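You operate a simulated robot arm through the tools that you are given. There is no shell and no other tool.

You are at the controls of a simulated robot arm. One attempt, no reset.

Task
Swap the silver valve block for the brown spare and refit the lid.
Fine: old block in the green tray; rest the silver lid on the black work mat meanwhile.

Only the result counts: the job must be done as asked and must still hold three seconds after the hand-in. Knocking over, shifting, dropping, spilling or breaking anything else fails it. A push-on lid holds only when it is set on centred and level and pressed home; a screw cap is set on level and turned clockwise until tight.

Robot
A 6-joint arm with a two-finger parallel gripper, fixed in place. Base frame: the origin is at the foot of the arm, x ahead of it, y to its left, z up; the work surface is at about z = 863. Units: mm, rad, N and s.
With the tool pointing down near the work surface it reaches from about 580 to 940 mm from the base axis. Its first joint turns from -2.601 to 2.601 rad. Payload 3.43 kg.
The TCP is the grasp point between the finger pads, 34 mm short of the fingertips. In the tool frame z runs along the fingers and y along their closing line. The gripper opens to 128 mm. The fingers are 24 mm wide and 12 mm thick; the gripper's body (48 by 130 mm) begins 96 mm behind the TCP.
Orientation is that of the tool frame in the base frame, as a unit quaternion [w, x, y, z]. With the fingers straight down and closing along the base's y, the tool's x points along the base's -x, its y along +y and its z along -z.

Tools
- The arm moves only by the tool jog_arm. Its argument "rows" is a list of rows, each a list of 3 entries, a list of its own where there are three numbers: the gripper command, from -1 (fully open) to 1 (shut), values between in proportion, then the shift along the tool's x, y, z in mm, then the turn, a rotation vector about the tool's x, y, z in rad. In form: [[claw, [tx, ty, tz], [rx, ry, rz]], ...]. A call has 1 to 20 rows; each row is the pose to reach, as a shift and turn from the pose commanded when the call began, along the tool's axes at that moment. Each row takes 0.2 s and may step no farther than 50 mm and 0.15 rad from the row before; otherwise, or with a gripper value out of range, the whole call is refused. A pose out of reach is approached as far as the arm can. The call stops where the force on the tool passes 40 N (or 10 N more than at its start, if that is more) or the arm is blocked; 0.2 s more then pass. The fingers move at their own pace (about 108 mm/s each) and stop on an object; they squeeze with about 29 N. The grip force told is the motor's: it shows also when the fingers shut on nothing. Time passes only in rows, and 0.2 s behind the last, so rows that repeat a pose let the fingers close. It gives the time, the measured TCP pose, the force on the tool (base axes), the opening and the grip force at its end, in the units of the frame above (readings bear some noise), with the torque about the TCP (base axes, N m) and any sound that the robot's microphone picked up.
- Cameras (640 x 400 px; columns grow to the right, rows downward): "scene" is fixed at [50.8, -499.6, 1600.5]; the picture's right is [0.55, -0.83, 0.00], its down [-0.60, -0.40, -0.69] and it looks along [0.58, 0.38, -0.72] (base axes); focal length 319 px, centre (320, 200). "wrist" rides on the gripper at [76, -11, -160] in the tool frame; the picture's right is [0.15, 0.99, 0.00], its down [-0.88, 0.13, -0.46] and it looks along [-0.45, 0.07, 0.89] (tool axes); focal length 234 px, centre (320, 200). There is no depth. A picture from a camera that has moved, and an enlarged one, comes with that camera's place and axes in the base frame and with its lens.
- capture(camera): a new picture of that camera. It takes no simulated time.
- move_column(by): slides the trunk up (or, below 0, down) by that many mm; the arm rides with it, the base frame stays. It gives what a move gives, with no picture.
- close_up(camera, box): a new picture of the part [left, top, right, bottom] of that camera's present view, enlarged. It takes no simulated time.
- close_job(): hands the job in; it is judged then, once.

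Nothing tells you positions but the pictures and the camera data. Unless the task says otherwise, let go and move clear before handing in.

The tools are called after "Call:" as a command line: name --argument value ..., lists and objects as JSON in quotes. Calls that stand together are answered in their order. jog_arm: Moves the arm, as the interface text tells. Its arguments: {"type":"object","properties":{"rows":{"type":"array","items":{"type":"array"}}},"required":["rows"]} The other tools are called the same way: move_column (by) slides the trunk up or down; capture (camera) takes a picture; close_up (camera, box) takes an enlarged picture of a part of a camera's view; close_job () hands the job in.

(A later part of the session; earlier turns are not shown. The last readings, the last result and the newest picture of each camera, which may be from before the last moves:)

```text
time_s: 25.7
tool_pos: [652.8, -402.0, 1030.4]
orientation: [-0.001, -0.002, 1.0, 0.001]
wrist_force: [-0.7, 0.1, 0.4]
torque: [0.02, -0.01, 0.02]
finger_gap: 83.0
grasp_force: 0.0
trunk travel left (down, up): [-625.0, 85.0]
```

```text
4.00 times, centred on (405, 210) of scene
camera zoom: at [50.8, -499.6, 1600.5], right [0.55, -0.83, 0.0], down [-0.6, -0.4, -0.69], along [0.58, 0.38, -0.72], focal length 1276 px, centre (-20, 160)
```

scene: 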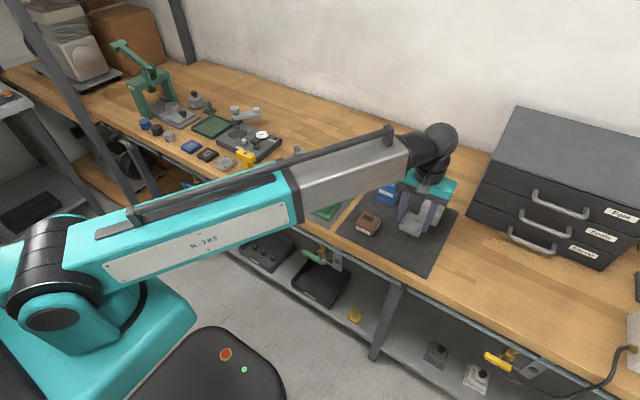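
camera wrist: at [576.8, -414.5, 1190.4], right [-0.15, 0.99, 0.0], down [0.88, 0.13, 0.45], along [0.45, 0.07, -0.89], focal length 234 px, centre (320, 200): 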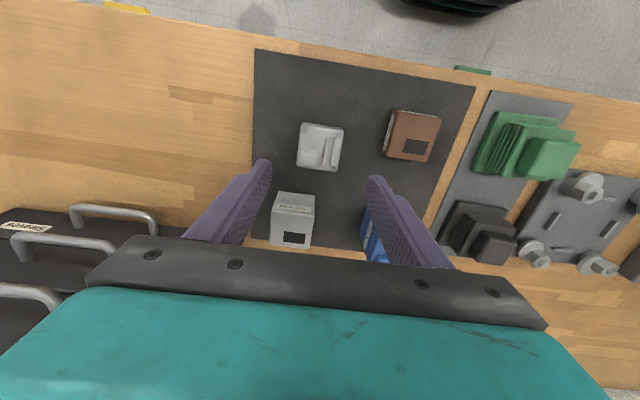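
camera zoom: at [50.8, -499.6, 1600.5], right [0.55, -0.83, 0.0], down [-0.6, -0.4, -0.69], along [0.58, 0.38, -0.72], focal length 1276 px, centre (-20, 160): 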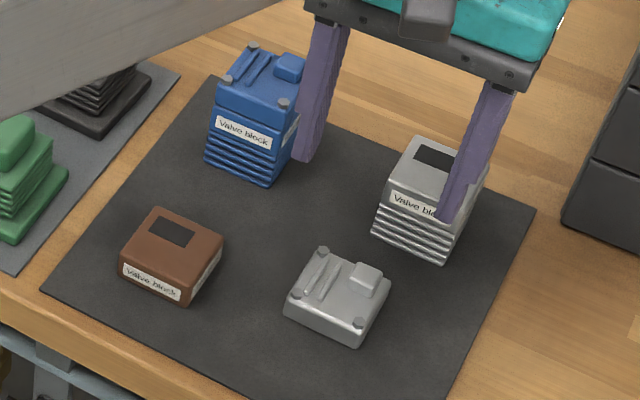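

The lid rests on the mat, and the silver block has the same dark window on top as the brown spare, in the same orientation. I'll measure the exposed silver block.

Call:
close_up --camera "wrist" --box '[250, 180, 330, 255]'

Call:
close_up --camera "scene" --box '[425, 185, 475, 235]'

Call:
close_up --camera "wrist" --box '[280, 100, 450, 180]'

```text
5.33 times, centred on (290, 218) of wrist
camera zoom: at [576.8, -414.5, 1190.4], right [-0.15, 0.99, 0.0], down [0.88, 0.13, 0.45], along [0.45, 0.07, -0.89], focal length 1249 px, centre (480, 107)
```

zoom: 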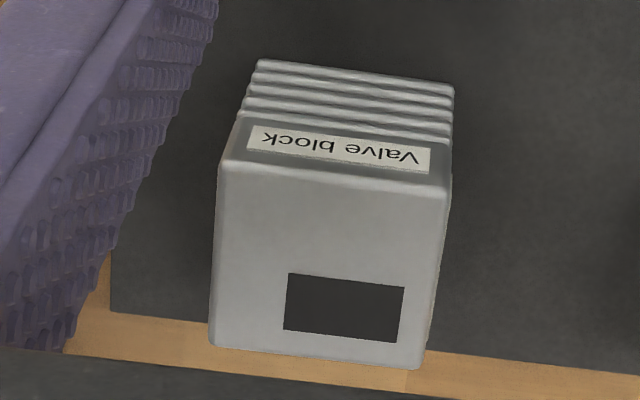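

```text
8.00 times, centred on (450, 210) of scene
camera zoom: at [50.8, -499.6, 1600.5], right [0.55, -0.83, 0.0], down [-0.6, -0.4, -0.69], along [0.58, 0.38, -0.72], focal length 2553 px, centre (-720, 120)
```

zoom: 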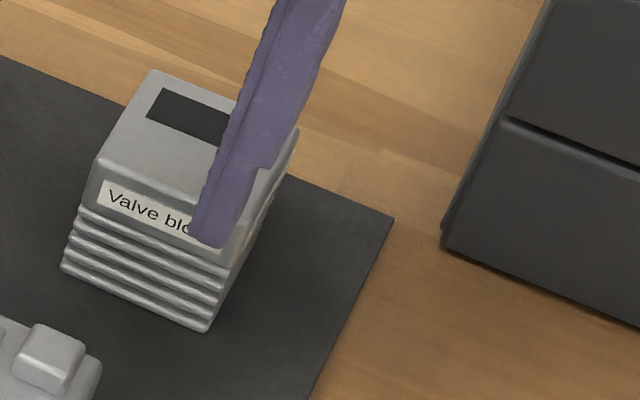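

```text
3.76 times, centred on (365, 140) of wrist
camera zoom: at [576.8, -414.5, 1190.4], right [-0.15, 0.99, 0.0], down [0.88, 0.13, 0.45], along [0.45, 0.07, -0.89], focal length 882 px, centre (151, 426)
```

zoom: 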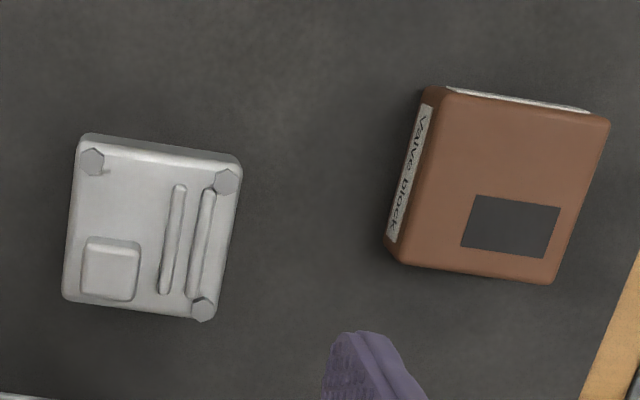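

The lid overlaps the block top by about 6 mm. The silver block is centred near (756, -426) with its top at z ≈ 936 and the seam to the finned base at about 908. I'll move back over it and grip the block section just above the base.

Call:
jog_arm --rows '[[-0.3, [-15, -4, 0], [0, 0, 0]], [-0.3, [-45, -11, 0], [0, 0, 0]], [-0.3, [-75, -19, 0], [0, 0, 0]], [-0.3, [-98, -24, 0], [0, 0, 0]], [-0.3, [-105, -26, 0], [0, 0, 0]], [-0.3, [-105, -26, 20], [0, 0, 0]], [-0.3, [-105, -26, 45], [0, 0, 0]], [-0.3, [-105, -26, 65], [0, 0, 0]], [-0.3, [-105, -26, 78], [0, 0, 0]], [-0.3, [-105, -26, 85], [0, 0, 0]], [-0.3, [-105, -26, 85], [0, 0, 0]]]'

Call:
close_up --camera "wrist" --box '[230, 110, 410, 240]'

Call:
close_up --camera "scene" --box '[395, 140, 485, 235]'

```text
time_s: 28.1
tool_pos: [756.7, -426.8, 947.0]
orientation: [-0.001, -0.001, 1.0, 0.001]
wrist_force: [-0.5, -0.3, 0.0]
torque: [0.01, 0.0, -0.01]
finger_gap: 83.5
grasp_force: 0.2
trunk travel left (down, up): [-625.0, 85.0]
```

```text
3.08 times, centred on (320, 175) of wrist
camera zoom: at [680.4, -439.7, 1106.1], right [-0.15, 0.99, 0.0], down [0.88, 0.13, 0.45], along [0.45, 0.07, -0.89], focal length 720 px, centre (320, 277)
```

zoom: 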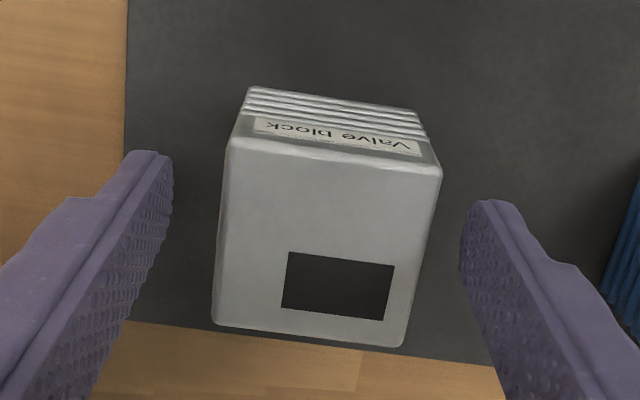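

```text
4.21 times, centred on (440, 188) of scene
camera zoom: at [50.8, -499.6, 1600.5], right [0.55, -0.83, 0.0], down [-0.6, -0.4, -0.69], along [0.58, 0.38, -0.72], focal length 1344 px, centre (-185, 253)
```

zoom: 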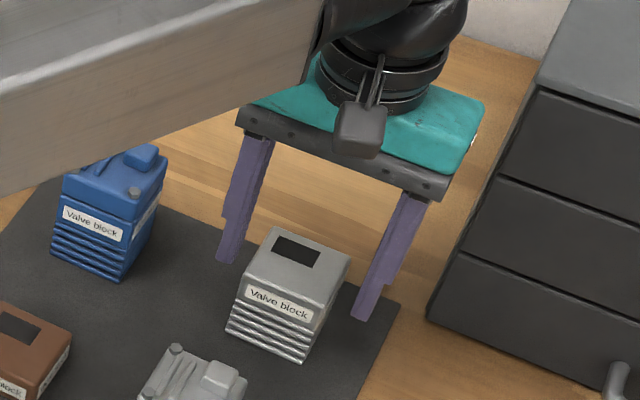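

The fingers straddle the silver block with tips at about z = 912. I'll close, then lift gently to see whether the block separates from the finned base.

Call:
jog_arm --rows '[[0.1, [0, 0, 0], [0, 0, 0]], [0.3, [0, 0, 0], [0, 0, 0]], [1, [0, 0, 0], [0, 0, 0]], [1, [0, 0, 0], [0, 0, 0]], [1, [0, 0, 0], [0, 0, 0]], [1, [0, 0, -2], [0, 0, 0]], [1, [0, 0, -5], [0, 0, 0]], [1, [0, 0, -9], [0, 0, 0]], [1, [0, 0, -14], [0, 0, 0]], [1, [0, 0, -20], [0, 0, 0]], [1, [0, 0, -25], [0, 0, 0]]]'

Call:
close_up --camera "wrist" --box '[230, 110, 410, 240]'

Call:
close_up --camera "scene" --box '[395, 140, 485, 235]'

```text
time_s: 30.5
tool_pos: [756.1, -426.6, 971.9]
orientation: [-0.002, -0.003, 1.0, 0.0]
wrist_force: [-0.1, -0.1, -2.3]
torque: [-0.02, 0.02, 0.0]
finger_gap: 57.4
grasp_force: 29.1
trunk travel left (down, up): [-625.0, 85.0]
```

```text
3.08 times, centred on (320, 175) of wrist
camera zoom: at [680.2, -439.6, 1130.7], right [-0.15, 0.99, 0.0], down [0.88, 0.13, 0.45], along [0.45, 0.07, -0.89], focal length 720 px, centre (320, 277)
```

zoom: 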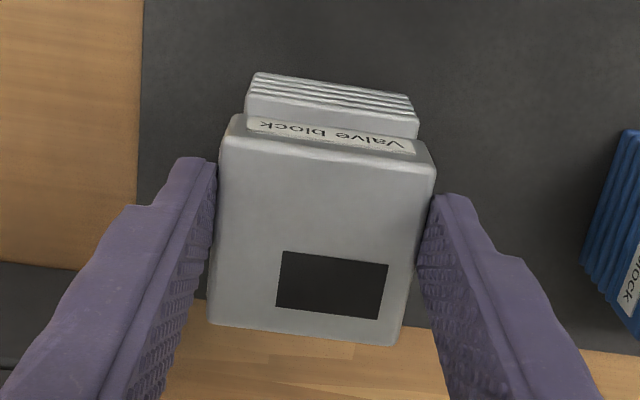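

```text
4.21 times, centred on (440, 188) of scene
camera zoom: at [50.8, -499.6, 1600.5], right [0.55, -0.83, 0.0], down [-0.6, -0.4, -0.69], along [0.58, 0.38, -0.72], focal length 1344 px, centre (-185, 253)
```

zoom: 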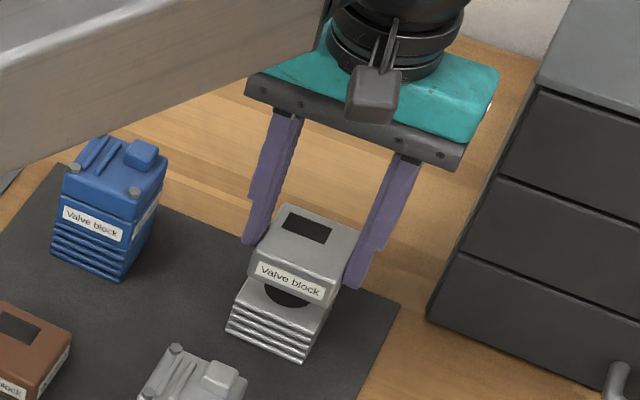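

The silver block separated and the finned base stayed in place, with a round recess on top. I'll lift higher and yaw the tool 90° so the camera stays clear of the forearm on the way to the green tray.

Call:
jog_arm --rows '[[1, [0, 0, -12], [0, 0, 0]], [1, [0, 0, -32], [0, 0, 0]], [1, [0, 0, -57], [0, 0, 0]], [1, [0, 0, -82], [0, 0, -0.06]], [1, [0, 0, -107], [0, 0, -0.17]], [1, [0, 0, -127], [0, 0, -0.3]], [1, [0, 0, -137], [0, 0, -0.43]], [1, [0, 0, -140], [0, 0, -0.56]], [1, [0, 0, -140], [0, 0, -0.69]], [1, [0, 0, -140], [0, 0, -0.82]], [1, [0, 0, -140], [0, 0, -0.95]], [1, [0, 0, -140], [0, 0, -1.08]], [1, [0, 0, -140], [0, 0, -1.21]], [1, [0, 0, -140], [0, 0, -1.34]], [1, [0, 0, -140], [0, 0, -1.45]], [1, [0, 0, -140], [0, 0, -1.53]], [1, [0, 0, -140], [0, 0, -1.571]]]'

Call:
capture --camera "scene"

Call:
capture --camera "wrist"

```text
time_s: 34.1
tool_pos: [756.1, -428.0, 1111.7]
orientation: [0.0, 0.709, -0.705, -0.001]
wrist_force: [0.5, -0.7, -1.7]
torque: [-0.03, 0.0, 0.01]
finger_gap: 57.3
grasp_force: 29.3
trunk travel left (down, up): [-625.0, 85.0]
```

```text
taken
```

scene: 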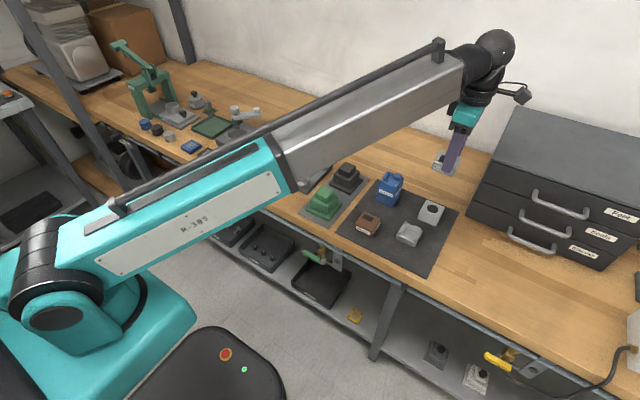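

```text
taken
camera wrist: at [768.3, -504.2, 1269.4], right [-0.99, -0.15, 0.0], down [-0.13, 0.88, 0.46], along [-0.07, 0.45, -0.89], focal length 234 px, centre (320, 200)
```

wrist: 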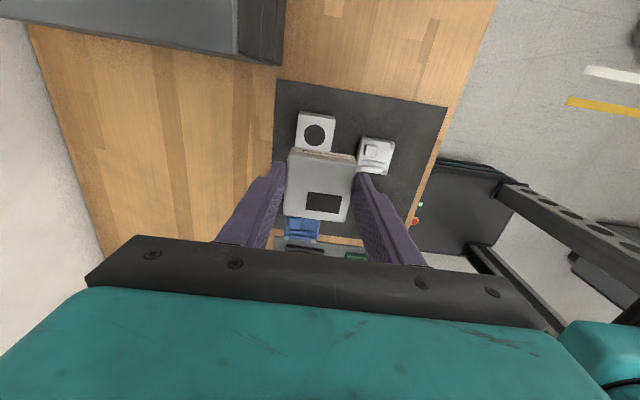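

The tool is at 90° of yaw. From here I have a good view of the finned base and the lid on the mat, so I'll measure both now.

Call:
close_up --camera "wrist" --box '[270, 100, 400, 180]'

Call:
close_up --camera "scene" --box '[390, 185, 470, 255]'

Call:
close_up --camera "scene" --box '[170, 80, 290, 160]'

```text
4.92 times, centred on (335, 140) of wrist
camera zoom: at [768.3, -504.2, 1269.4], right [-0.99, -0.15, 0.0], down [-0.13, 0.88, 0.46], along [-0.07, 0.45, -0.89], focal length 1153 px, centre (246, 495)
```

zoom: 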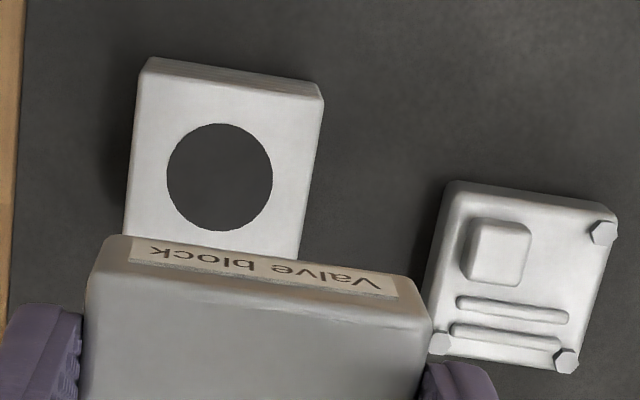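

```text
5.71 times, centred on (430, 220) of scene
camera zoom: at [50.8, -499.6, 1600.5], right [0.55, -0.83, 0.0], down [-0.6, -0.4, -0.69], along [0.58, 0.38, -0.72], focal length 1824 px, centre (-309, 86)
```

zoom: 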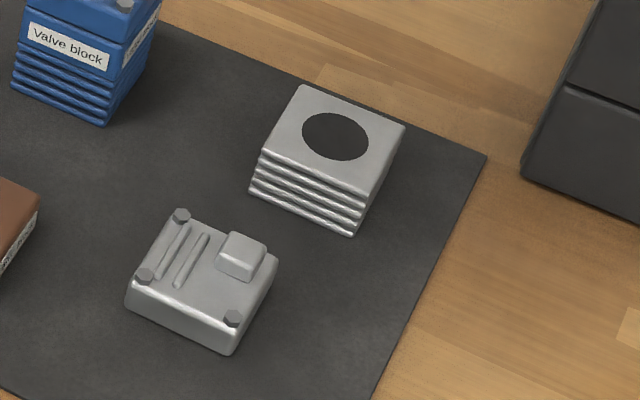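

```text
5.00 times, centred on (230, 120) of scene
camera zoom: at [50.8, -499.6, 1600.5], right [0.55, -0.83, 0.0], down [-0.6, -0.4, -0.69], along [0.58, 0.38, -0.72], focal length 1596 px, centre (770, 600)
```

zoom: 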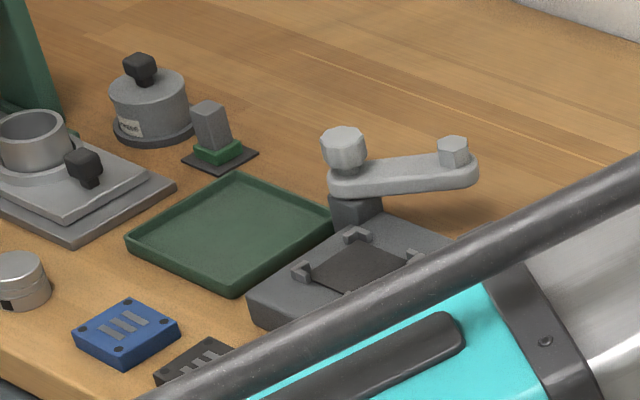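

The finned base sits upright at about (761, -427). Next I'll carry the silver block left toward the green tray at z ≈ 1110, well above everything on the bench.

Call:
jog_arm --rows '[[1, [-10, 0, 0], [0, 0, 0]], [1, [-30, 1, 0], [0, 0, 0]], [1, [-60, 2, 0], [0, 0, 0]], [1, [-95, 4, 0], [0, 0, 0]], [1, [-130, 6, 0], [0, 0, 0]], [1, [-165, 7, 0], [0, 0, 0]], [1, [-200, 9, 0], [0, 0, 0]], [1, [-235, 11, 0], [0, 0, 0]], [1, [-270, 12, 0], [0, 0, 0]], [1, [-305, 14, 0], [0, 0, 0]], [1, [-340, 15, 0], [0, 0, 0]], [1, [-375, 17, 0], [0, 0, 0]], [1, [-410, 19, 0], [0, 0, 0]], [1, [-445, 20, 0], [0, 0, 0]], [1, [-480, 22, 0], [0, 0, 0]], [1, [-515, 23, 0], [0, 0, 0]], [1, [-550, 25, 0], [0, 0, 0]], [1, [-580, 26, 0], [0, 0, 0]], [1, [-600, 27, 0], [0, 0, 0]], [1, [-610, 27, 0], [0, 0, 0]]]'

Call:
capture --camera "wrist"

```text
time_s: 38.3
tool_pos: [727.3, 184.5, 1111.2]
orientation: [0.001, 0.708, -0.706, -0.001]
wrist_force: [0.0, -0.1, -2.1]
torque: [-0.01, 0.02, -0.01]
finger_gap: 57.5
grasp_force: 29.2
trunk travel left (down, up): [-625.0, 85.0]
```

```text
taken
camera wrist: at [738.7, 107.8, 1269.6], right [-0.99, -0.15, 0.0], down [-0.13, 0.88, 0.46], along [-0.07, 0.45, -0.89], focal length 234 px, centre (320, 200)
```

wrist: 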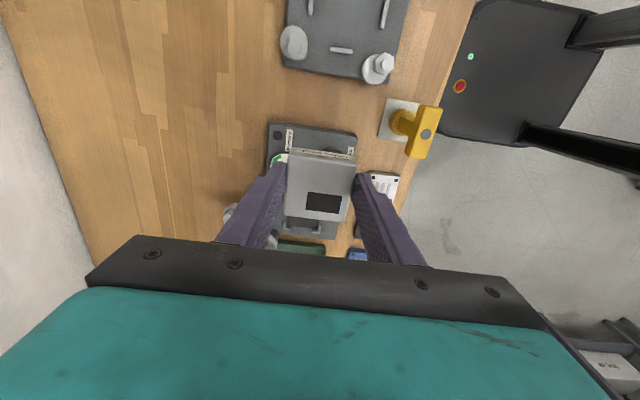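

I'm over the gauge panel with the tray coming into view ahead. I'll continue toward the tray.

Call:
jog_arm --rows '[[1, [-10, 0, 0], [0, 0, 0]], [1, [-35, 0, 0], [0, 0, 0]], [1, [-65, 0, 0], [0, 0, 0]], [1, [-95, 0, 0], [0, 0, 0]], [1, [-125, 0, 0], [0, 0, 0]], [1, [-155, 0, 0], [0, 0, 0]], [1, [-185, 0, 0], [0, 0, 0]], [1, [-205, 0, 0], [0, 0, 0]], [1, [-215, 0, 0], [0, 0, 0]], [1, [-215, 0, 0], [0, 0, 0]]]'

Call:
capture --camera "wrist"

Call:
capture --camera "scene"

```text
time_s: 40.5
tool_pos: [727.1, 401.7, 1111.8]
orientation: [0.001, 0.708, -0.706, 0.0]
wrist_force: [0.3, -1.1, -2.4]
torque: [-0.04, 0.0, -0.05]
finger_gap: 57.6
grasp_force: 29.4
trunk travel left (down, up): [-625.0, 85.0]
```

```text
taken
camera wrist: at [737.9, 323.7, 1271.3], right [-0.99, -0.15, 0.0], down [-0.13, 0.88, 0.46], along [-0.07, 0.45, -0.89], focal length 234 px, centre (320, 200)
```

wrist: 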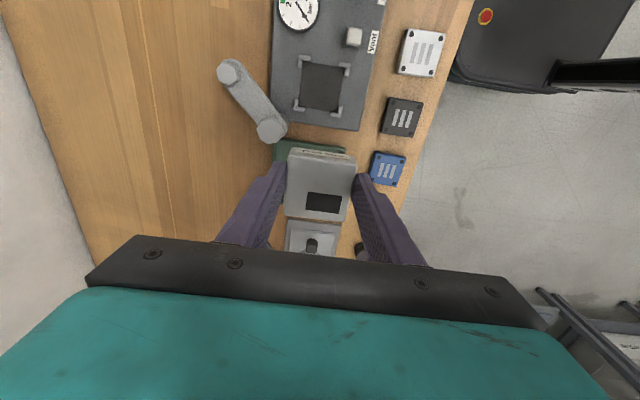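

```text
taken
```

scene: 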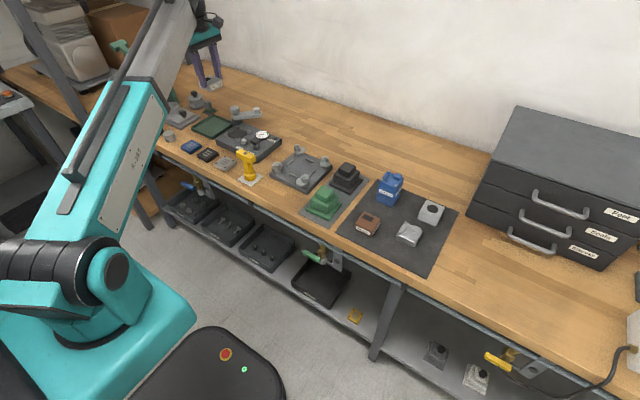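

The tray is right under and beyond the held block. I'll zoom in on both views to locate its edges and the lever beside it.

Call:
close_up --camera "wrist" --box '[200, 40, 420, 270]'

Call:
close_up --camera "scene" --box '[150, 70, 290, 170]'

```text
1.74 times, centred on (310, 155) of wrist
camera zoom: at [737.9, 323.7, 1271.3], right [-0.99, -0.15, 0.0], down [-0.13, 0.88, 0.46], along [-0.07, 0.45, -0.89], focal length 407 px, centre (337, 278)
```

zoom: 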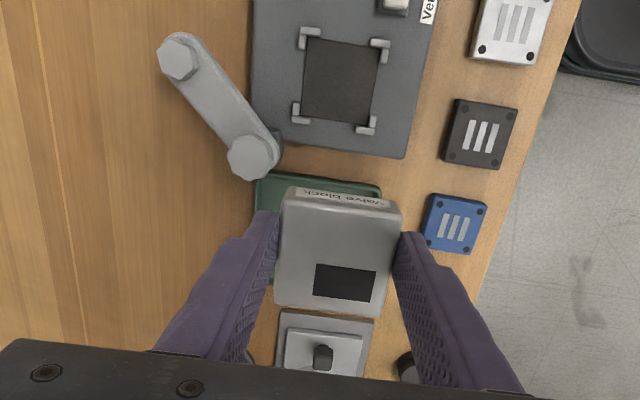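

```text
4.00 times, centred on (220, 120) of scene
camera zoom: at [50.8, -499.6, 1600.5], right [0.55, -0.83, 0.0], down [-0.6, -0.4, -0.69], along [0.58, 0.38, -0.72], focal length 1276 px, centre (720, 520)
```

zoom: 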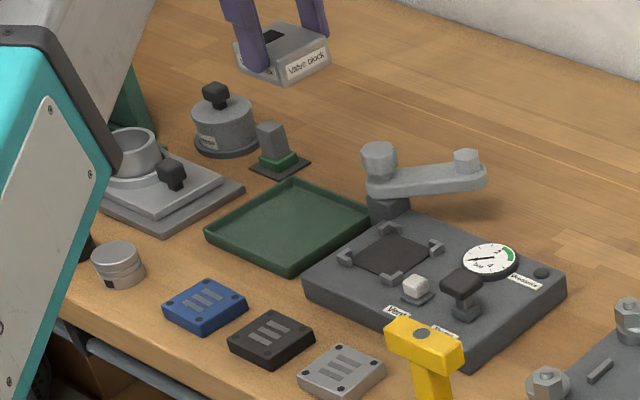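

The tray spans roughly x 681–799 and y 420–540, so its centre is about (740, 479), with the lever hub clear of it. I'll move over the centre and descend most of the way.

Call:
jog_arm --rows '[[1, [-10, -2, 0], [0, 0, 0]], [1, [-30, -5, 0], [0, 0, 0]], [1, [-55, -10, 0], [0, 0, 0]], [1, [-70, -12, 0], [0, 0, 0]], [1, [-73, -13, 5], [0, 0, 0]], [1, [-73, -13, 20], [0, 0, 0]], [1, [-73, -13, 45], [0, 0, 0]], [1, [-73, -13, 70], [0, 0, 0]], [1, [-73, -13, 95], [0, 0, 0]], [1, [-73, -13, 120], [0, 0, 0]], [1, [-73, -13, 140], [0, 0, 0]], [1, [-73, -13, 150], [0, 0, 0]], [1, [-73, -13, 150], [0, 0, 0]]]'

Call:
close_up --camera "scene" --box '[150, 40, 290, 170]'

Call:
capture --camera "wrist"

```text
time_s: 43.3
tool_pos: [740.3, 471.6, 960.6]
orientation: [0.001, 0.708, -0.706, -0.001]
wrist_force: [0.5, -0.7, -1.7]
torque: [0.0, 0.01, 0.0]
finger_gap: 57.7
grasp_force: 29.4
trunk travel left (down, up): [-625.0, 85.0]
```

```text
3.08 times, centred on (220, 105) of scene
camera zoom: at [50.8, -499.6, 1600.5], right [0.55, -0.83, 0.0], down [-0.6, -0.4, -0.69], along [0.58, 0.38, -0.72], focal length 982 px, centre (628, 492)
```

zoom: 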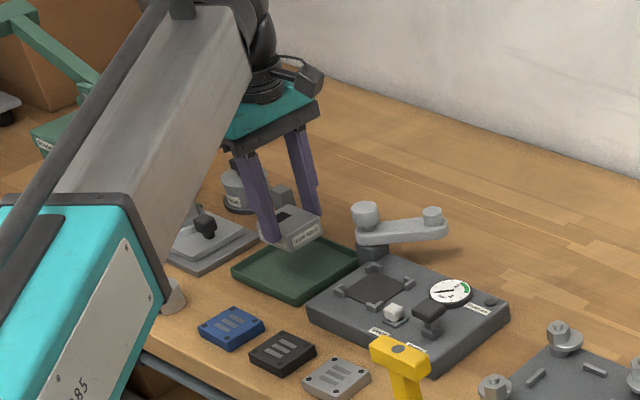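

```text
taken
camera wrist: at [751.6, 394.2, 1119.9], right [-0.99, -0.15, 0.0], down [-0.13, 0.88, 0.46], along [-0.07, 0.45, -0.89], focal length 234 px, centre (320, 200)
```

wrist: 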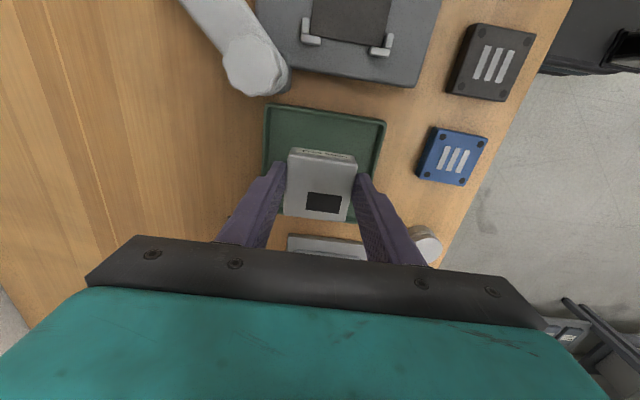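

The block is over the tray interior. I'll lower it slowly onto the tray floor.

Call:
jog_arm --rows '[[1, [-2, -1, 10], [0, 0, 0]], [1, [-4, -1, 22], [0, 0, 0]], [1, [-4, -1, 32], [0, 0, 0]], [1, [-4, -1, 39], [0, 0, 0]], [1, [-4, -1, 43], [0, 0, 0]], [1, [-4, -1, 45], [0, 0, 0]], [1, [-4, -1, 46], [0, 0, 0]], [1, [-4, -1, 47], [0, 0, 0]]]'

```text
time_s: 45.1
tool_pos: [740.0, 475.3, 913.6]
orientation: [0.001, 0.709, -0.705, -0.001]
wrist_force: [-0.7, 0.2, -2.7]
torque: [0.0, -0.03, -0.01]
finger_gap: 57.6
grasp_force: 29.5
trunk travel left (down, up): [-625.0, 85.0]
```

Call:
jog_arm --rows '[[1, [0, 0, 1], [0, 0, 0]], [1, [0, 0, 2], [0, 0, 0]], [1, [0, 0, 3], [0, 0, 0]]]'

Call:
close_up --camera "wrist" --box '[230, 90, 420, 240]'

Call:
close_up --camera "scene" --box '[180, 70, 270, 150]'

```text
time_s: 45.9
tool_pos: [740.4, 475.2, 913.2]
orientation: [-0.001, 0.708, -0.706, 0.0]
wrist_force: [4.1, 2.7, 15.8]
torque: [-0.33, 0.11, 0.04]
finger_gap: 57.5
grasp_force: 29.5
trunk travel left (down, up): [-625.0, 85.0]
```

```text
2.67 times, centred on (325, 165) of wrist
camera zoom: at [751.1, 398.1, 1072.2], right [-0.99, -0.15, 0.0], down [-0.13, 0.88, 0.46], along [-0.07, 0.45, -0.89], focal length 624 px, centre (307, 293)
```

zoom: 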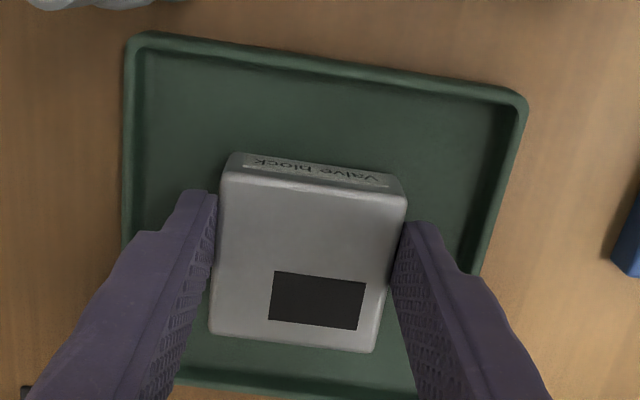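

```text
5.00 times, centred on (225, 110) of scene
camera zoom: at [50.8, -499.6, 1600.5], right [0.55, -0.83, 0.0], down [-0.6, -0.4, -0.69], along [0.58, 0.38, -0.72], focal length 1596 px, centre (795, 650)
```

zoom: 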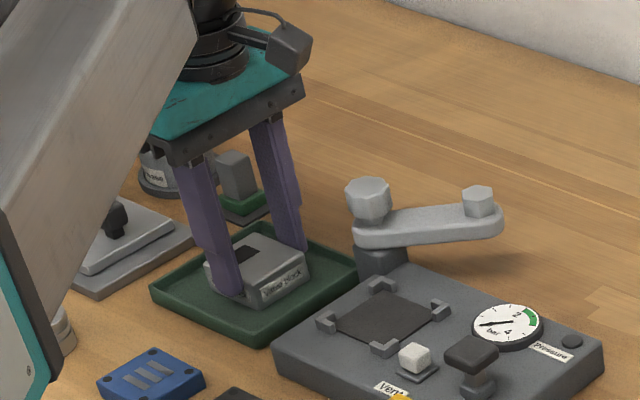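

The silver block is down on the tray floor. I'll release with a small opening, then rise straight up.

Call:
jog_arm --rows '[[1, [0, 0, -2], [0, 0, 0]], [0.05, [0, 0, -2], [0, 0, 0]], [-0.05, [0, 0, -2], [0, 0, 0]], [-0.08, [0, 0, -2], [0, 0, 0]], [-0.08, [0, 0, -8], [0, 0, 0]], [-0.08, [0, 0, -22], [0, 0, 0]], [-0.08, [0, 0, -45], [0, 0, 0]], [-0.1, [0, 0, -80], [0, 0, 0]], [-0.2, [0, 0, -120], [0, 0, 0]], [-0.3, [0, 0, -160], [0, 0, 0]], [-0.3, [0, 0, -185], [0, 0, 0]], [-0.3, [0, 0, -195], [0, 0, 0]]]'

Call:
capture --camera "wrist"

Call:
close_up --camera "scene" --box '[150, 60, 290, 170]'

```text
time_s: 48.5
tool_pos: [742.3, 475.7, 1108.4]
orientation: [0.0, 0.709, -0.706, 0.0]
wrist_force: [0.1, 0.3, 0.0]
torque: [0.02, 0.02, 0.03]
finger_gap: 83.1
grasp_force: 0.0
trunk travel left (down, up): [-625.0, 85.0]
```

```text
taken
camera wrist: at [753.6, 399.1, 1267.4], right [-0.99, -0.15, 0.0], down [-0.13, 0.88, 0.46], along [-0.07, 0.45, -0.89], focal length 234 px, centre (320, 200)
```

wrist: 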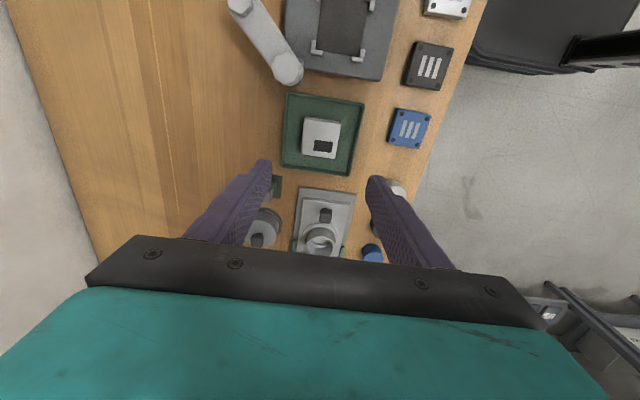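

```text
3.64 times, centred on (220, 115) of scene
camera zoom: at [50.8, -499.6, 1600.5], right [0.55, -0.83, 0.0], down [-0.6, -0.4, -0.69], along [0.58, 0.38, -0.72], focal length 1160 px, centre (684, 509)
```

zoom: 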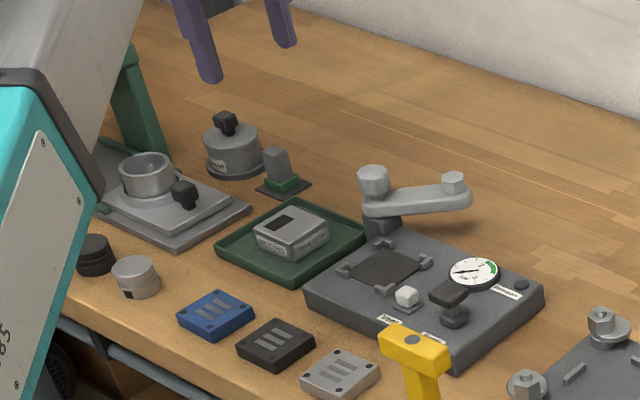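

The silver block is resting in the green tray. Next I'll travel back to the mat area for the brown spare.

Call:
jog_arm --rows '[[-0.3, [12, 1, 0], [0, 0, 0]], [-0.3, [35, 2, 0], [0, 0, 0]], [-0.3, [70, 4, 0], [0, 0, 0]], [-0.3, [110, 6, 0], [0, 0, 0]], [-0.3, [150, 9, 0], [0, 0, 0]], [-0.3, [190, 11, 0], [0, 0, 0]], [-0.3, [230, 13, 0], [0, 0, 0]], [-0.3, [270, 16, 0], [0, 0, 0]], [-0.3, [310, 18, 0], [0, 0, 0]], [-0.3, [350, 20, 0], [0, 0, 0]], [-0.3, [390, 23, 0], [0, 0, 0]], [-0.3, [430, 25, 0], [0, 0, 0]], [-0.3, [470, 27, 0], [0, 0, 0]], [-0.3, [510, 30, 0], [0, 0, 0]], [-0.3, [550, 32, 0], [0, 0, 0]], [-0.3, [590, 34, 0], [0, 0, 0]], [-0.3, [630, 37, 0], [0, 0, 0]], [-0.3, [665, 39, 0], [0, 0, 0]], [-0.3, [690, 40, 0], [0, 0, 0]], [-0.3, [700, 41, 0], [0, 0, 0]]]'

Call:
jog_arm --rows '[[-0.3, [15, 1, 0], [0, 0, 0]], [-0.3, [45, 3, 0], [0, 0, 0]], [-0.3, [85, 5, 0], [0, 0, 0]], [-0.3, [125, 7, 0], [0, 0, 0]], [-0.3, [165, 9, 0], [0, 0, 0]], [-0.3, [190, 11, 0], [0, 0, 0]], [-0.3, [200, 11, 0], [0, 0, 0.1]], [-0.3, [200, 11, 0], [0, 0, 0.23]], [-0.3, [200, 11, 0], [0, 0, 0.37]], [-0.3, [200, 11, 0], [0, 0, 0.51]], [-0.3, [200, 11, 0], [0, 0, 0.65]], [-0.3, [200, 11, 0], [0, 0, 0.79]], [-0.3, [200, 11, 0], [0, 0, 0.93]], [-0.3, [200, 11, 0], [0, 0, 1.07]], [-0.3, [200, 11, 0], [0, 0, 1.21]], [-0.3, [200, 11, 0], [0, 0, 1.35]], [-0.3, [200, 11, 0], [0, 0, 1.47]], [-0.3, [200, 11, 0], [0, 0, 1.55]], [-0.3, [200, 11, 0], [0, 0, 1.571]], [-0.3, [200, 11, 0], [0, 0, 1.571]]]'

Call:
capture --camera "wrist"

```text
time_s: 52.7
tool_pos: [703.5, -227.3, 1105.6]
orientation: [0.0, 0.708, -0.706, 0.0]
wrist_force: [0.7, 0.1, 0.3]
torque: [-0.02, 0.01, -0.01]
finger_gap: 83.3
grasp_force: 0.2
trunk travel left (down, up): [-625.0, 85.0]
```

```text
time_s: 56.9
tool_pos: [692.8, -426.0, 1106.2]
orientation: [-0.001, -0.001, 1.0, 0.0]
wrist_force: [0.2, 0.3, 0.2]
torque: [-0.01, 0.03, 0.01]
finger_gap: 83.3
grasp_force: 0.0
trunk travel left (down, up): [-625.0, 85.0]
```

```text
taken
camera wrist: at [616.5, -437.9, 1264.6], right [-0.15, 0.99, 0.0], down [0.88, 0.13, 0.45], along [0.45, 0.07, -0.89], focal length 234 px, centre (320, 200)
```

wrist: 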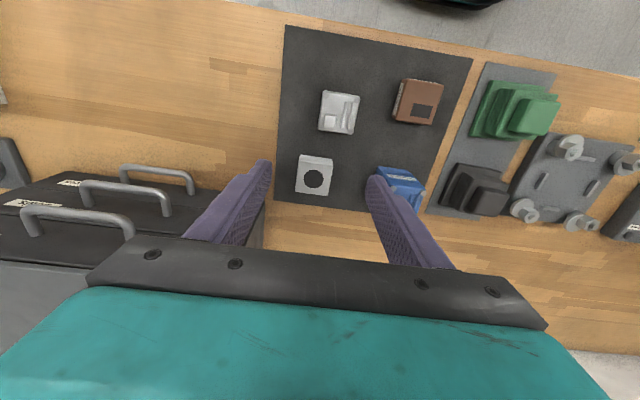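

Back at yaw 0 near the mat: the finned base and lid haven't moved. I'll descend partway, then shift over the brown spare while watching for camera and forearm contact.

Call:
jog_arm --rows '[[-0.3, [0, 0, 15], [0, 0, 0]], [-0.3, [0, 0, 45], [0, 0, 0]], [-0.3, [0, 0, 80], [0, 0, 0]], [-0.3, [0, 0, 110], [0, 0, 0]], [-0.3, [0, 0, 121], [0, 0, 0]], [-0.3, [8, 15, 121], [0, 0, 0]], [-0.3, [20, 38, 121], [0, 0, 0]], [-0.3, [35, 65, 121], [0, 0, 0]], [-0.3, [50, 93, 121], [0, 0, 0]], [-0.3, [62, 116, 121], [0, 0, 0]], [-0.3, [70, 131, 121], [0, 0, 0]], [-0.3, [72, 135, 121], [0, 0, 0]], [-0.3, [72, 135, 121], [0, 0, 0]]]'

Call:
capture --camera "wrist"

Call:
close_up --camera "scene" --box '[320, 110, 480, 260]'

```text
time_s: 59.7
tool_pos: [620.2, -289.5, 985.1]
orientation: [0.0, -0.002, 1.0, 0.0]
wrist_force: [-0.1, -0.7, 0.3]
torque: [0.01, -0.02, 0.02]
finger_gap: 83.2
grasp_force: 0.0
trunk travel left (down, up): [-625.0, 85.0]
```

```text
taken
camera wrist: at [543.6, -302.6, 1144.3], right [-0.15, 0.99, 0.0], down [0.88, 0.13, 0.45], along [0.45, 0.07, -0.89], focal length 234 px, centre (320, 200)
```

wrist: 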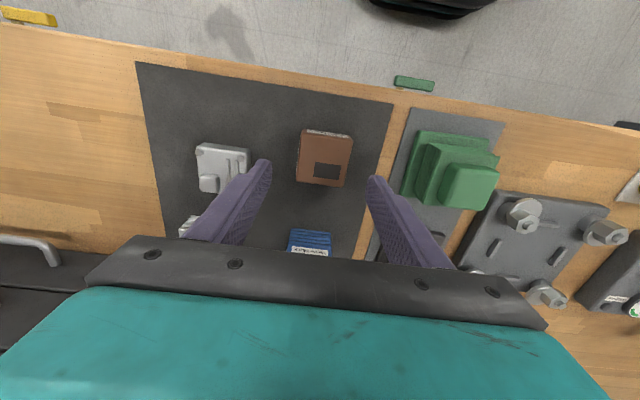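

```text
2.67 times, centred on (400, 185) of scene
camera zoom: at [50.8, -499.6, 1600.5], right [0.55, -0.83, 0.0], down [-0.6, -0.4, -0.69], along [0.58, 0.38, -0.72], focal length 851 px, centre (107, 240)
```

zoom: 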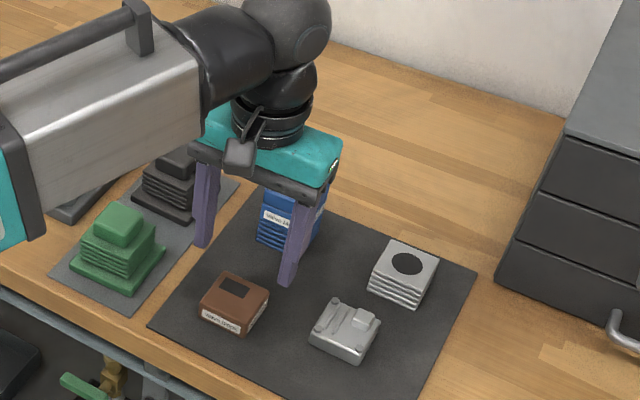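

No contact, and the brown spare is between the fingers. I'll lower to just above grip height and compare with the silver block's view.

Call:
jog_arm --rows '[[-0.3, [0, 0, 15], [0, 0, 0]], [-0.3, [0, 0, 35], [0, 0, 0]], [-0.3, [0, 0, 52], [0, 0, 0]], [-0.3, [0, 0, 64], [0, 0, 0]], [-0.3, [0, 0, 71], [0, 0, 0]], [-0.3, [0, 0, 74], [0, 0, 0]], [-0.3, [0, 0, 74], [0, 0, 0]]]'

Call:
close_up --camera "wrist" --box '[230, 110, 410, 240]'

Call:
close_up --camera "scene" --box '[340, 170, 440, 250]'

```text
time_s: 61.3
tool_pos: [619.7, -289.9, 912.7]
orientation: [-0.001, -0.002, 1.0, 0.0]
wrist_force: [0.7, 0.0, 0.7]
torque: [0.03, 0.01, -0.01]
finger_gap: 83.4
grasp_force: 0.0
trunk travel left (down, up): [-625.0, 85.0]
```

```text
3.08 times, centred on (320, 175) of wrist
camera zoom: at [543.7, -302.4, 1069.9], right [-0.15, 0.99, 0.0], down [0.88, 0.13, 0.45], along [0.45, 0.07, -0.89], focal length 720 px, centre (320, 277)
```

zoom: 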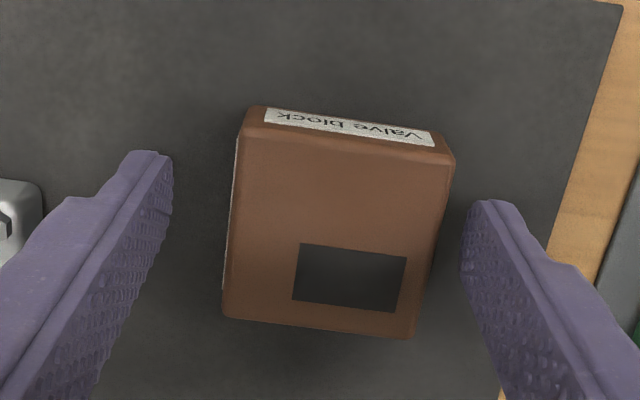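

```text
5.00 times, centred on (390, 210) of scene
camera zoom: at [50.8, -499.6, 1600.5], right [0.55, -0.83, 0.0], down [-0.6, -0.4, -0.69], along [0.58, 0.38, -0.72], focal length 1596 px, centre (-30, 150)
```

zoom: 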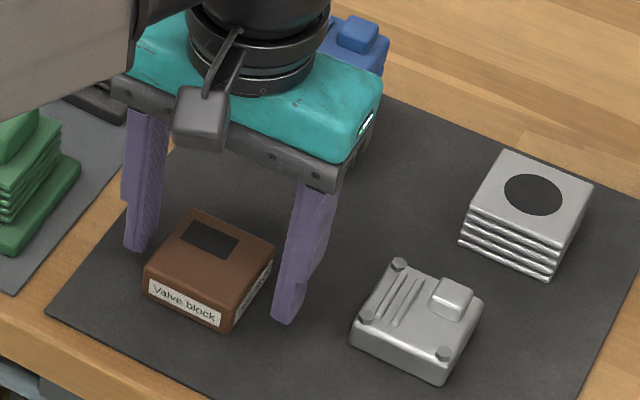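

Using the dark window as the reference, the brown block sits about 2.7 mm toward -x and 4 mm toward +y compared with how I held the silver one. I'll shift to match and then close.

Call:
jog_arm --rows '[[-0.3, [1.5, 2, 0], [0, 0, 0]], [-0.3, [2.7, 4.2, 0], [0, 0, 0]], [-0.3, [2.7, 4.2, 0], [0, 0, 0]]]'

Call:
close_up --camera "wrist" --box '[230, 110, 410, 240]'

```text
time_s: 62.1
tool_pos: [617.9, -285.6, 910.1]
orientation: [-0.001, -0.002, 1.0, 0.0]
wrist_force: [-0.3, 0.2, -0.7]
torque: [-0.01, 0.01, 0.01]
finger_gap: 83.3
grasp_force: 0.0
trunk travel left (down, up): [-625.0, 85.0]
```

```text
3.08 times, centred on (320, 175) of wrist
camera zoom: at [541.4, -298.9, 1069.2], right [-0.15, 0.99, 0.0], down [0.88, 0.13, 0.45], along [0.45, 0.07, -0.89], focal length 720 px, centre (320, 277)
```

zoom: 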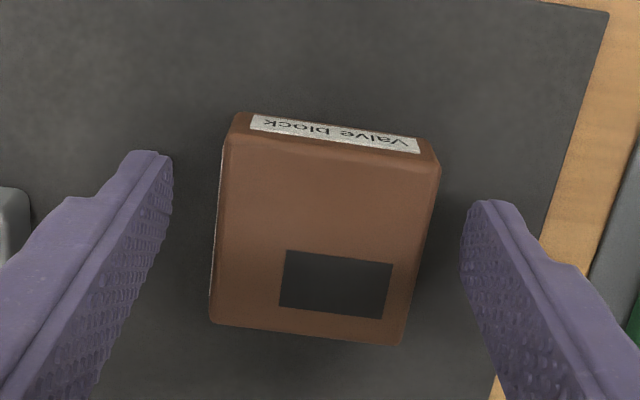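

The view now matches the silver reference. I'll close on the brown block and lift it a little.

Call:
jog_arm --rows '[[0.1, [0, 0, 0], [0, 0, 0]], [0.3, [0, 0, 0], [0, 0, 0]], [1, [0, 0, 0], [0, 0, 0]], [1, [0, 0, 0], [0, 0, 0]], [1, [0, 0, 0], [0, 0, 0]], [1, [0, 0, -3], [0, 0, 0]], [1, [0, 0, -10], [0, 0, 0]], [1, [0, 0, -25], [0, 0, 0]], [1, [0, 0, -45], [0, 0, 0]], [1, [0, 0, -65], [0, 0, 0]], [1, [0, 0, -80], [0, 0, 0]], [1, [0, 0, -85], [0, 0, 0]], [1, [0, 0, -85], [0, 0, 0]]]'

Call:
close_up --camera "wrist" --box '[230, 110, 410, 240]'

Call:
close_up --camera "scene" --box '[320, 110, 480, 260]'

```text
time_s: 64.9
tool_pos: [618.6, -285.4, 998.1]
orientation: [-0.001, -0.002, 1.0, 0.0]
wrist_force: [0.7, 0.3, -1.9]
torque: [0.0, 0.04, -0.02]
finger_gap: 57.5
grasp_force: 28.8
trunk travel left (down, up): [-625.0, 85.0]
```

```text
3.08 times, centred on (320, 175) of wrist
camera zoom: at [541.6, -297.8, 1155.9], right [-0.15, 0.99, 0.0], down [0.88, 0.13, 0.45], along [0.45, 0.07, -0.89], focal length 720 px, centre (320, 277)
```

zoom: 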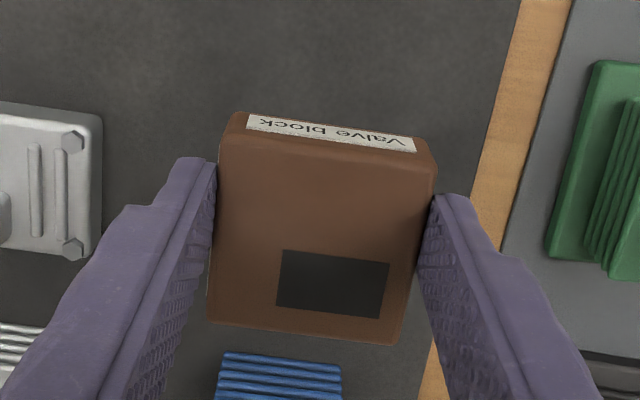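

```text
2.67 times, centred on (400, 185) of scene
camera zoom: at [50.8, -499.6, 1600.5], right [0.55, -0.83, 0.0], down [-0.6, -0.4, -0.69], along [0.58, 0.38, -0.72], focal length 851 px, centre (107, 240)
```

zoom: 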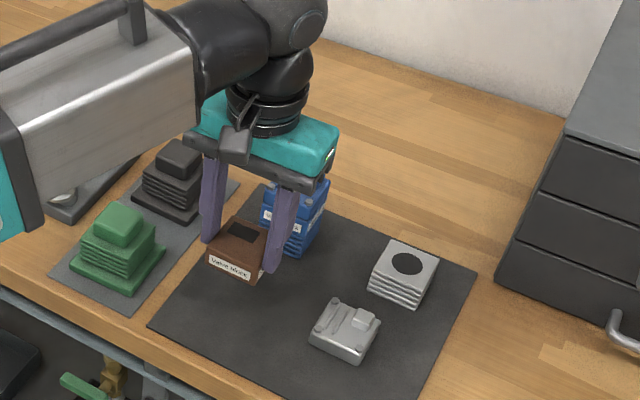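

The brown block is held almost identically to how the silver one was. I'll raise it to clear the blue unit and carry it above the finned base.

Call:
jog_arm --rows '[[1, [0, 0, -15], [0, 0, 0]], [1, [0, 0, -40], [0, 0, 0]], [1, [-5, -5, -57], [0, 0, 0]], [1, [-20, -20, -60], [0, 0, 0]], [1, [-40, -40, -60], [0, 0, 0]], [1, [-62, -62, -60], [0, 0, 0]], [1, [-85, -86, -60], [0, 0, 0]], [1, [-107, -108, -60], [0, 0, 0]], [1, [-125, -126, -60], [0, 0, 0]], [1, [-136, -137, -60], [0, 0, 0]], [1, [-139.7, -141.2, -60], [0, 0, 0]], [1, [-139.7, -141.2, -50], [0, 0, 0]], [1, [-139.7, -141.2, -30], [0, 0, 0]], [1, [-139.7, -141.2, -5], [0, 0, 0]], [1, [-139.7, -141.2, 15], [0, 0, 0]], [1, [-139.7, -141.2, 25], [0, 0, 0]], [1, [-139.7, -141.2, 30], [0, 0, 0]], [1, [-139.7, -141.2, 30], [0, 0, 0]]]'

Call:
close_up --camera "wrist" --box '[230, 110, 410, 240]'

Call:
close_up --camera "scene" --box '[395, 140, 485, 235]'

```text
time_s: 68.7
tool_pos: [757.8, -425.9, 965.3]
orientation: [0.0, -0.002, 1.0, 0.0]
wrist_force: [0.7, 0.3, -2.4]
torque: [-0.01, -0.02, 0.0]
finger_gap: 57.5
grasp_force: 28.6
trunk travel left (down, up): [-625.0, 85.0]
```

```text
3.08 times, centred on (320, 175) of wrist
camera zoom: at [681.6, -439.9, 1124.5], right [-0.15, 0.99, 0.0], down [0.88, 0.13, 0.45], along [0.45, 0.07, -0.89], focal length 720 px, centre (320, 277)
```

zoom: 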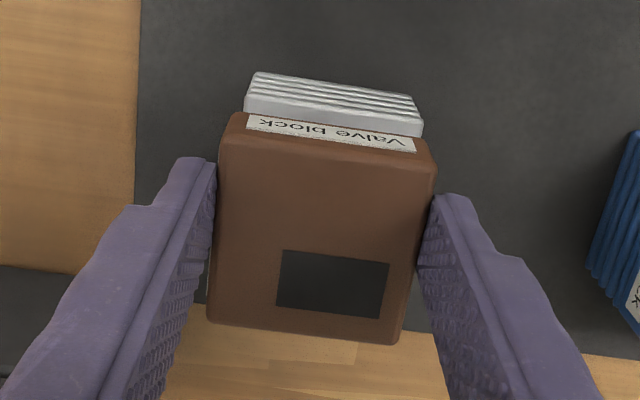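

```text
4.21 times, centred on (440, 188) of scene
camera zoom: at [50.8, -499.6, 1600.5], right [0.55, -0.83, 0.0], down [-0.6, -0.4, -0.69], along [0.58, 0.38, -0.72], focal length 1344 px, centre (-185, 253)
```

zoom: 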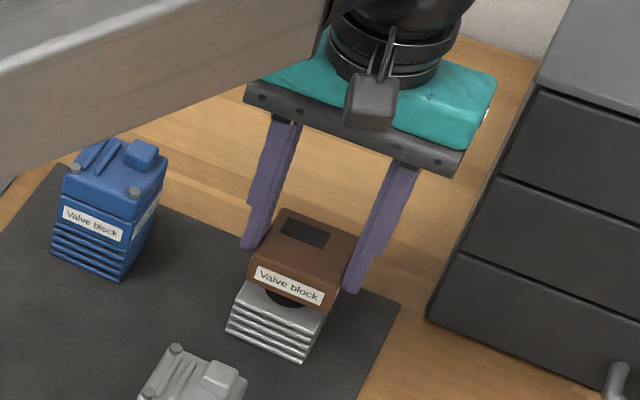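

The alignment over the base matches the silver lift-off view to within about 1 mm. Lowering slowly onto the base now.

Call:
jog_arm --rows '[[1, [0, 0, 5], [0, 0, 0]], [1, [0, 0, 10], [0, 0, 0]], [1, [0, 0, 13], [0, 0, 0]], [1, [0, 0, 15], [0, 0, 0]], [1, [0, 0, 16.5], [0, 0, 0]], [1, [0, 0, 18], [0, 0, 0]]]'

Call:
close_up --camera "scene" --box '[405, 160, 475, 230]'

```text
time_s: 70.1
tool_pos: [758.0, -427.5, 947.5]
orientation: [0.0, -0.002, 1.0, 0.0]
wrist_force: [-0.9, -0.1, -2.0]
torque: [-0.01, 0.03, 0.02]
finger_gap: 57.4
grasp_force: 29.3
trunk travel left (down, up): [-625.0, 85.0]
```

```text
5.71 times, centred on (440, 195) of scene
camera zoom: at [50.8, -499.6, 1600.5], right [0.55, -0.83, 0.0], down [-0.6, -0.4, -0.69], along [0.58, 0.38, -0.72], focal length 1824 px, centre (-366, 229)
```

zoom: 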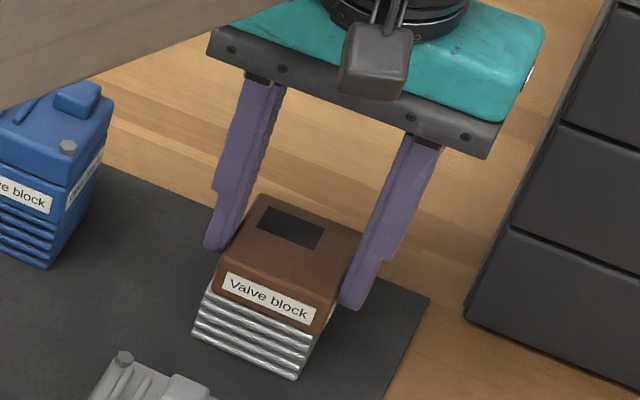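

The block is almost down on the base with no contact force yet. I'll go on in 1 mm steps.

Call:
jog_arm --rows '[[1, [0, 0, 1], [0, 0, 0]], [1, [0, 0, 2], [0, 0, 0]], [1, [0, 0, 3], [0, 0, 0]]]'

```text
time_s: 70.9
tool_pos: [757.8, -426.4, 946.3]
orientation: [0.0, -0.002, 1.0, -0.001]
wrist_force: [1.5, -1.3, 5.6]
torque: [0.05, 0.02, -0.03]
finger_gap: 57.4
grasp_force: 28.8
trunk travel left (down, up): [-625.0, 85.0]
```

Contact occurred at the same height where the silver block sat. I'll press a little more to make sure it's seated, then release and rise.

Call:
jog_arm --rows '[[1, [0, 0, 1], [0, 0, 0]], [1, [0, 0, 2], [0, 0, 0]], [1, [0, 0, 2], [0, 0, 0]]]'

Call:
close_up --camera "scene" --box '[405, 160, 475, 230]'

Call:
close_up --camera "wrist" --box '[230, 110, 410, 240]'

```text
time_s: 71.7
tool_pos: [757.4, -426.8, 946.1]
orientation: [0.002, -0.002, 1.0, 0.0]
wrist_force: [6.9, -3.2, 24.8]
torque: [-0.16, -0.19, 0.03]
finger_gap: 58.2
grasp_force: 29.0
trunk travel left (down, up): [-625.0, 85.0]
```

```text
5.71 times, centred on (440, 195) of scene
camera zoom: at [50.8, -499.6, 1600.5], right [0.55, -0.83, 0.0], down [-0.6, -0.4, -0.69], along [0.58, 0.38, -0.72], focal length 1824 px, centre (-366, 229)
```

zoom: 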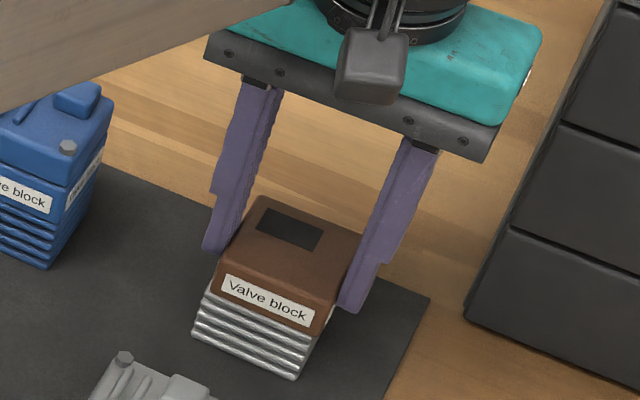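

```text
3.08 times, centred on (320, 175) of wrist
camera zoom: at [679.9, -439.5, 1104.3], right [-0.15, 0.99, 0.0], down [0.88, 0.13, 0.46], along [0.45, 0.07, -0.89], focal length 720 px, centre (320, 277)
```

zoom: 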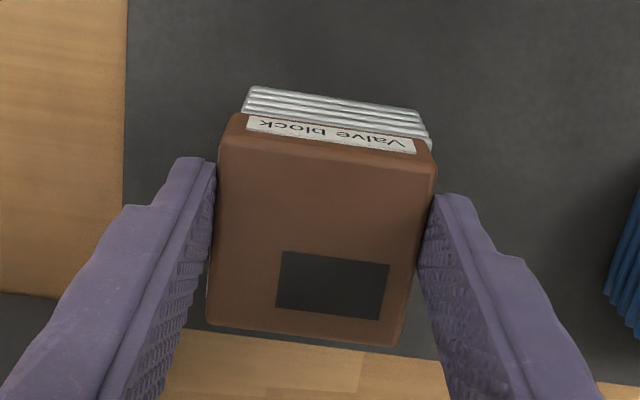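

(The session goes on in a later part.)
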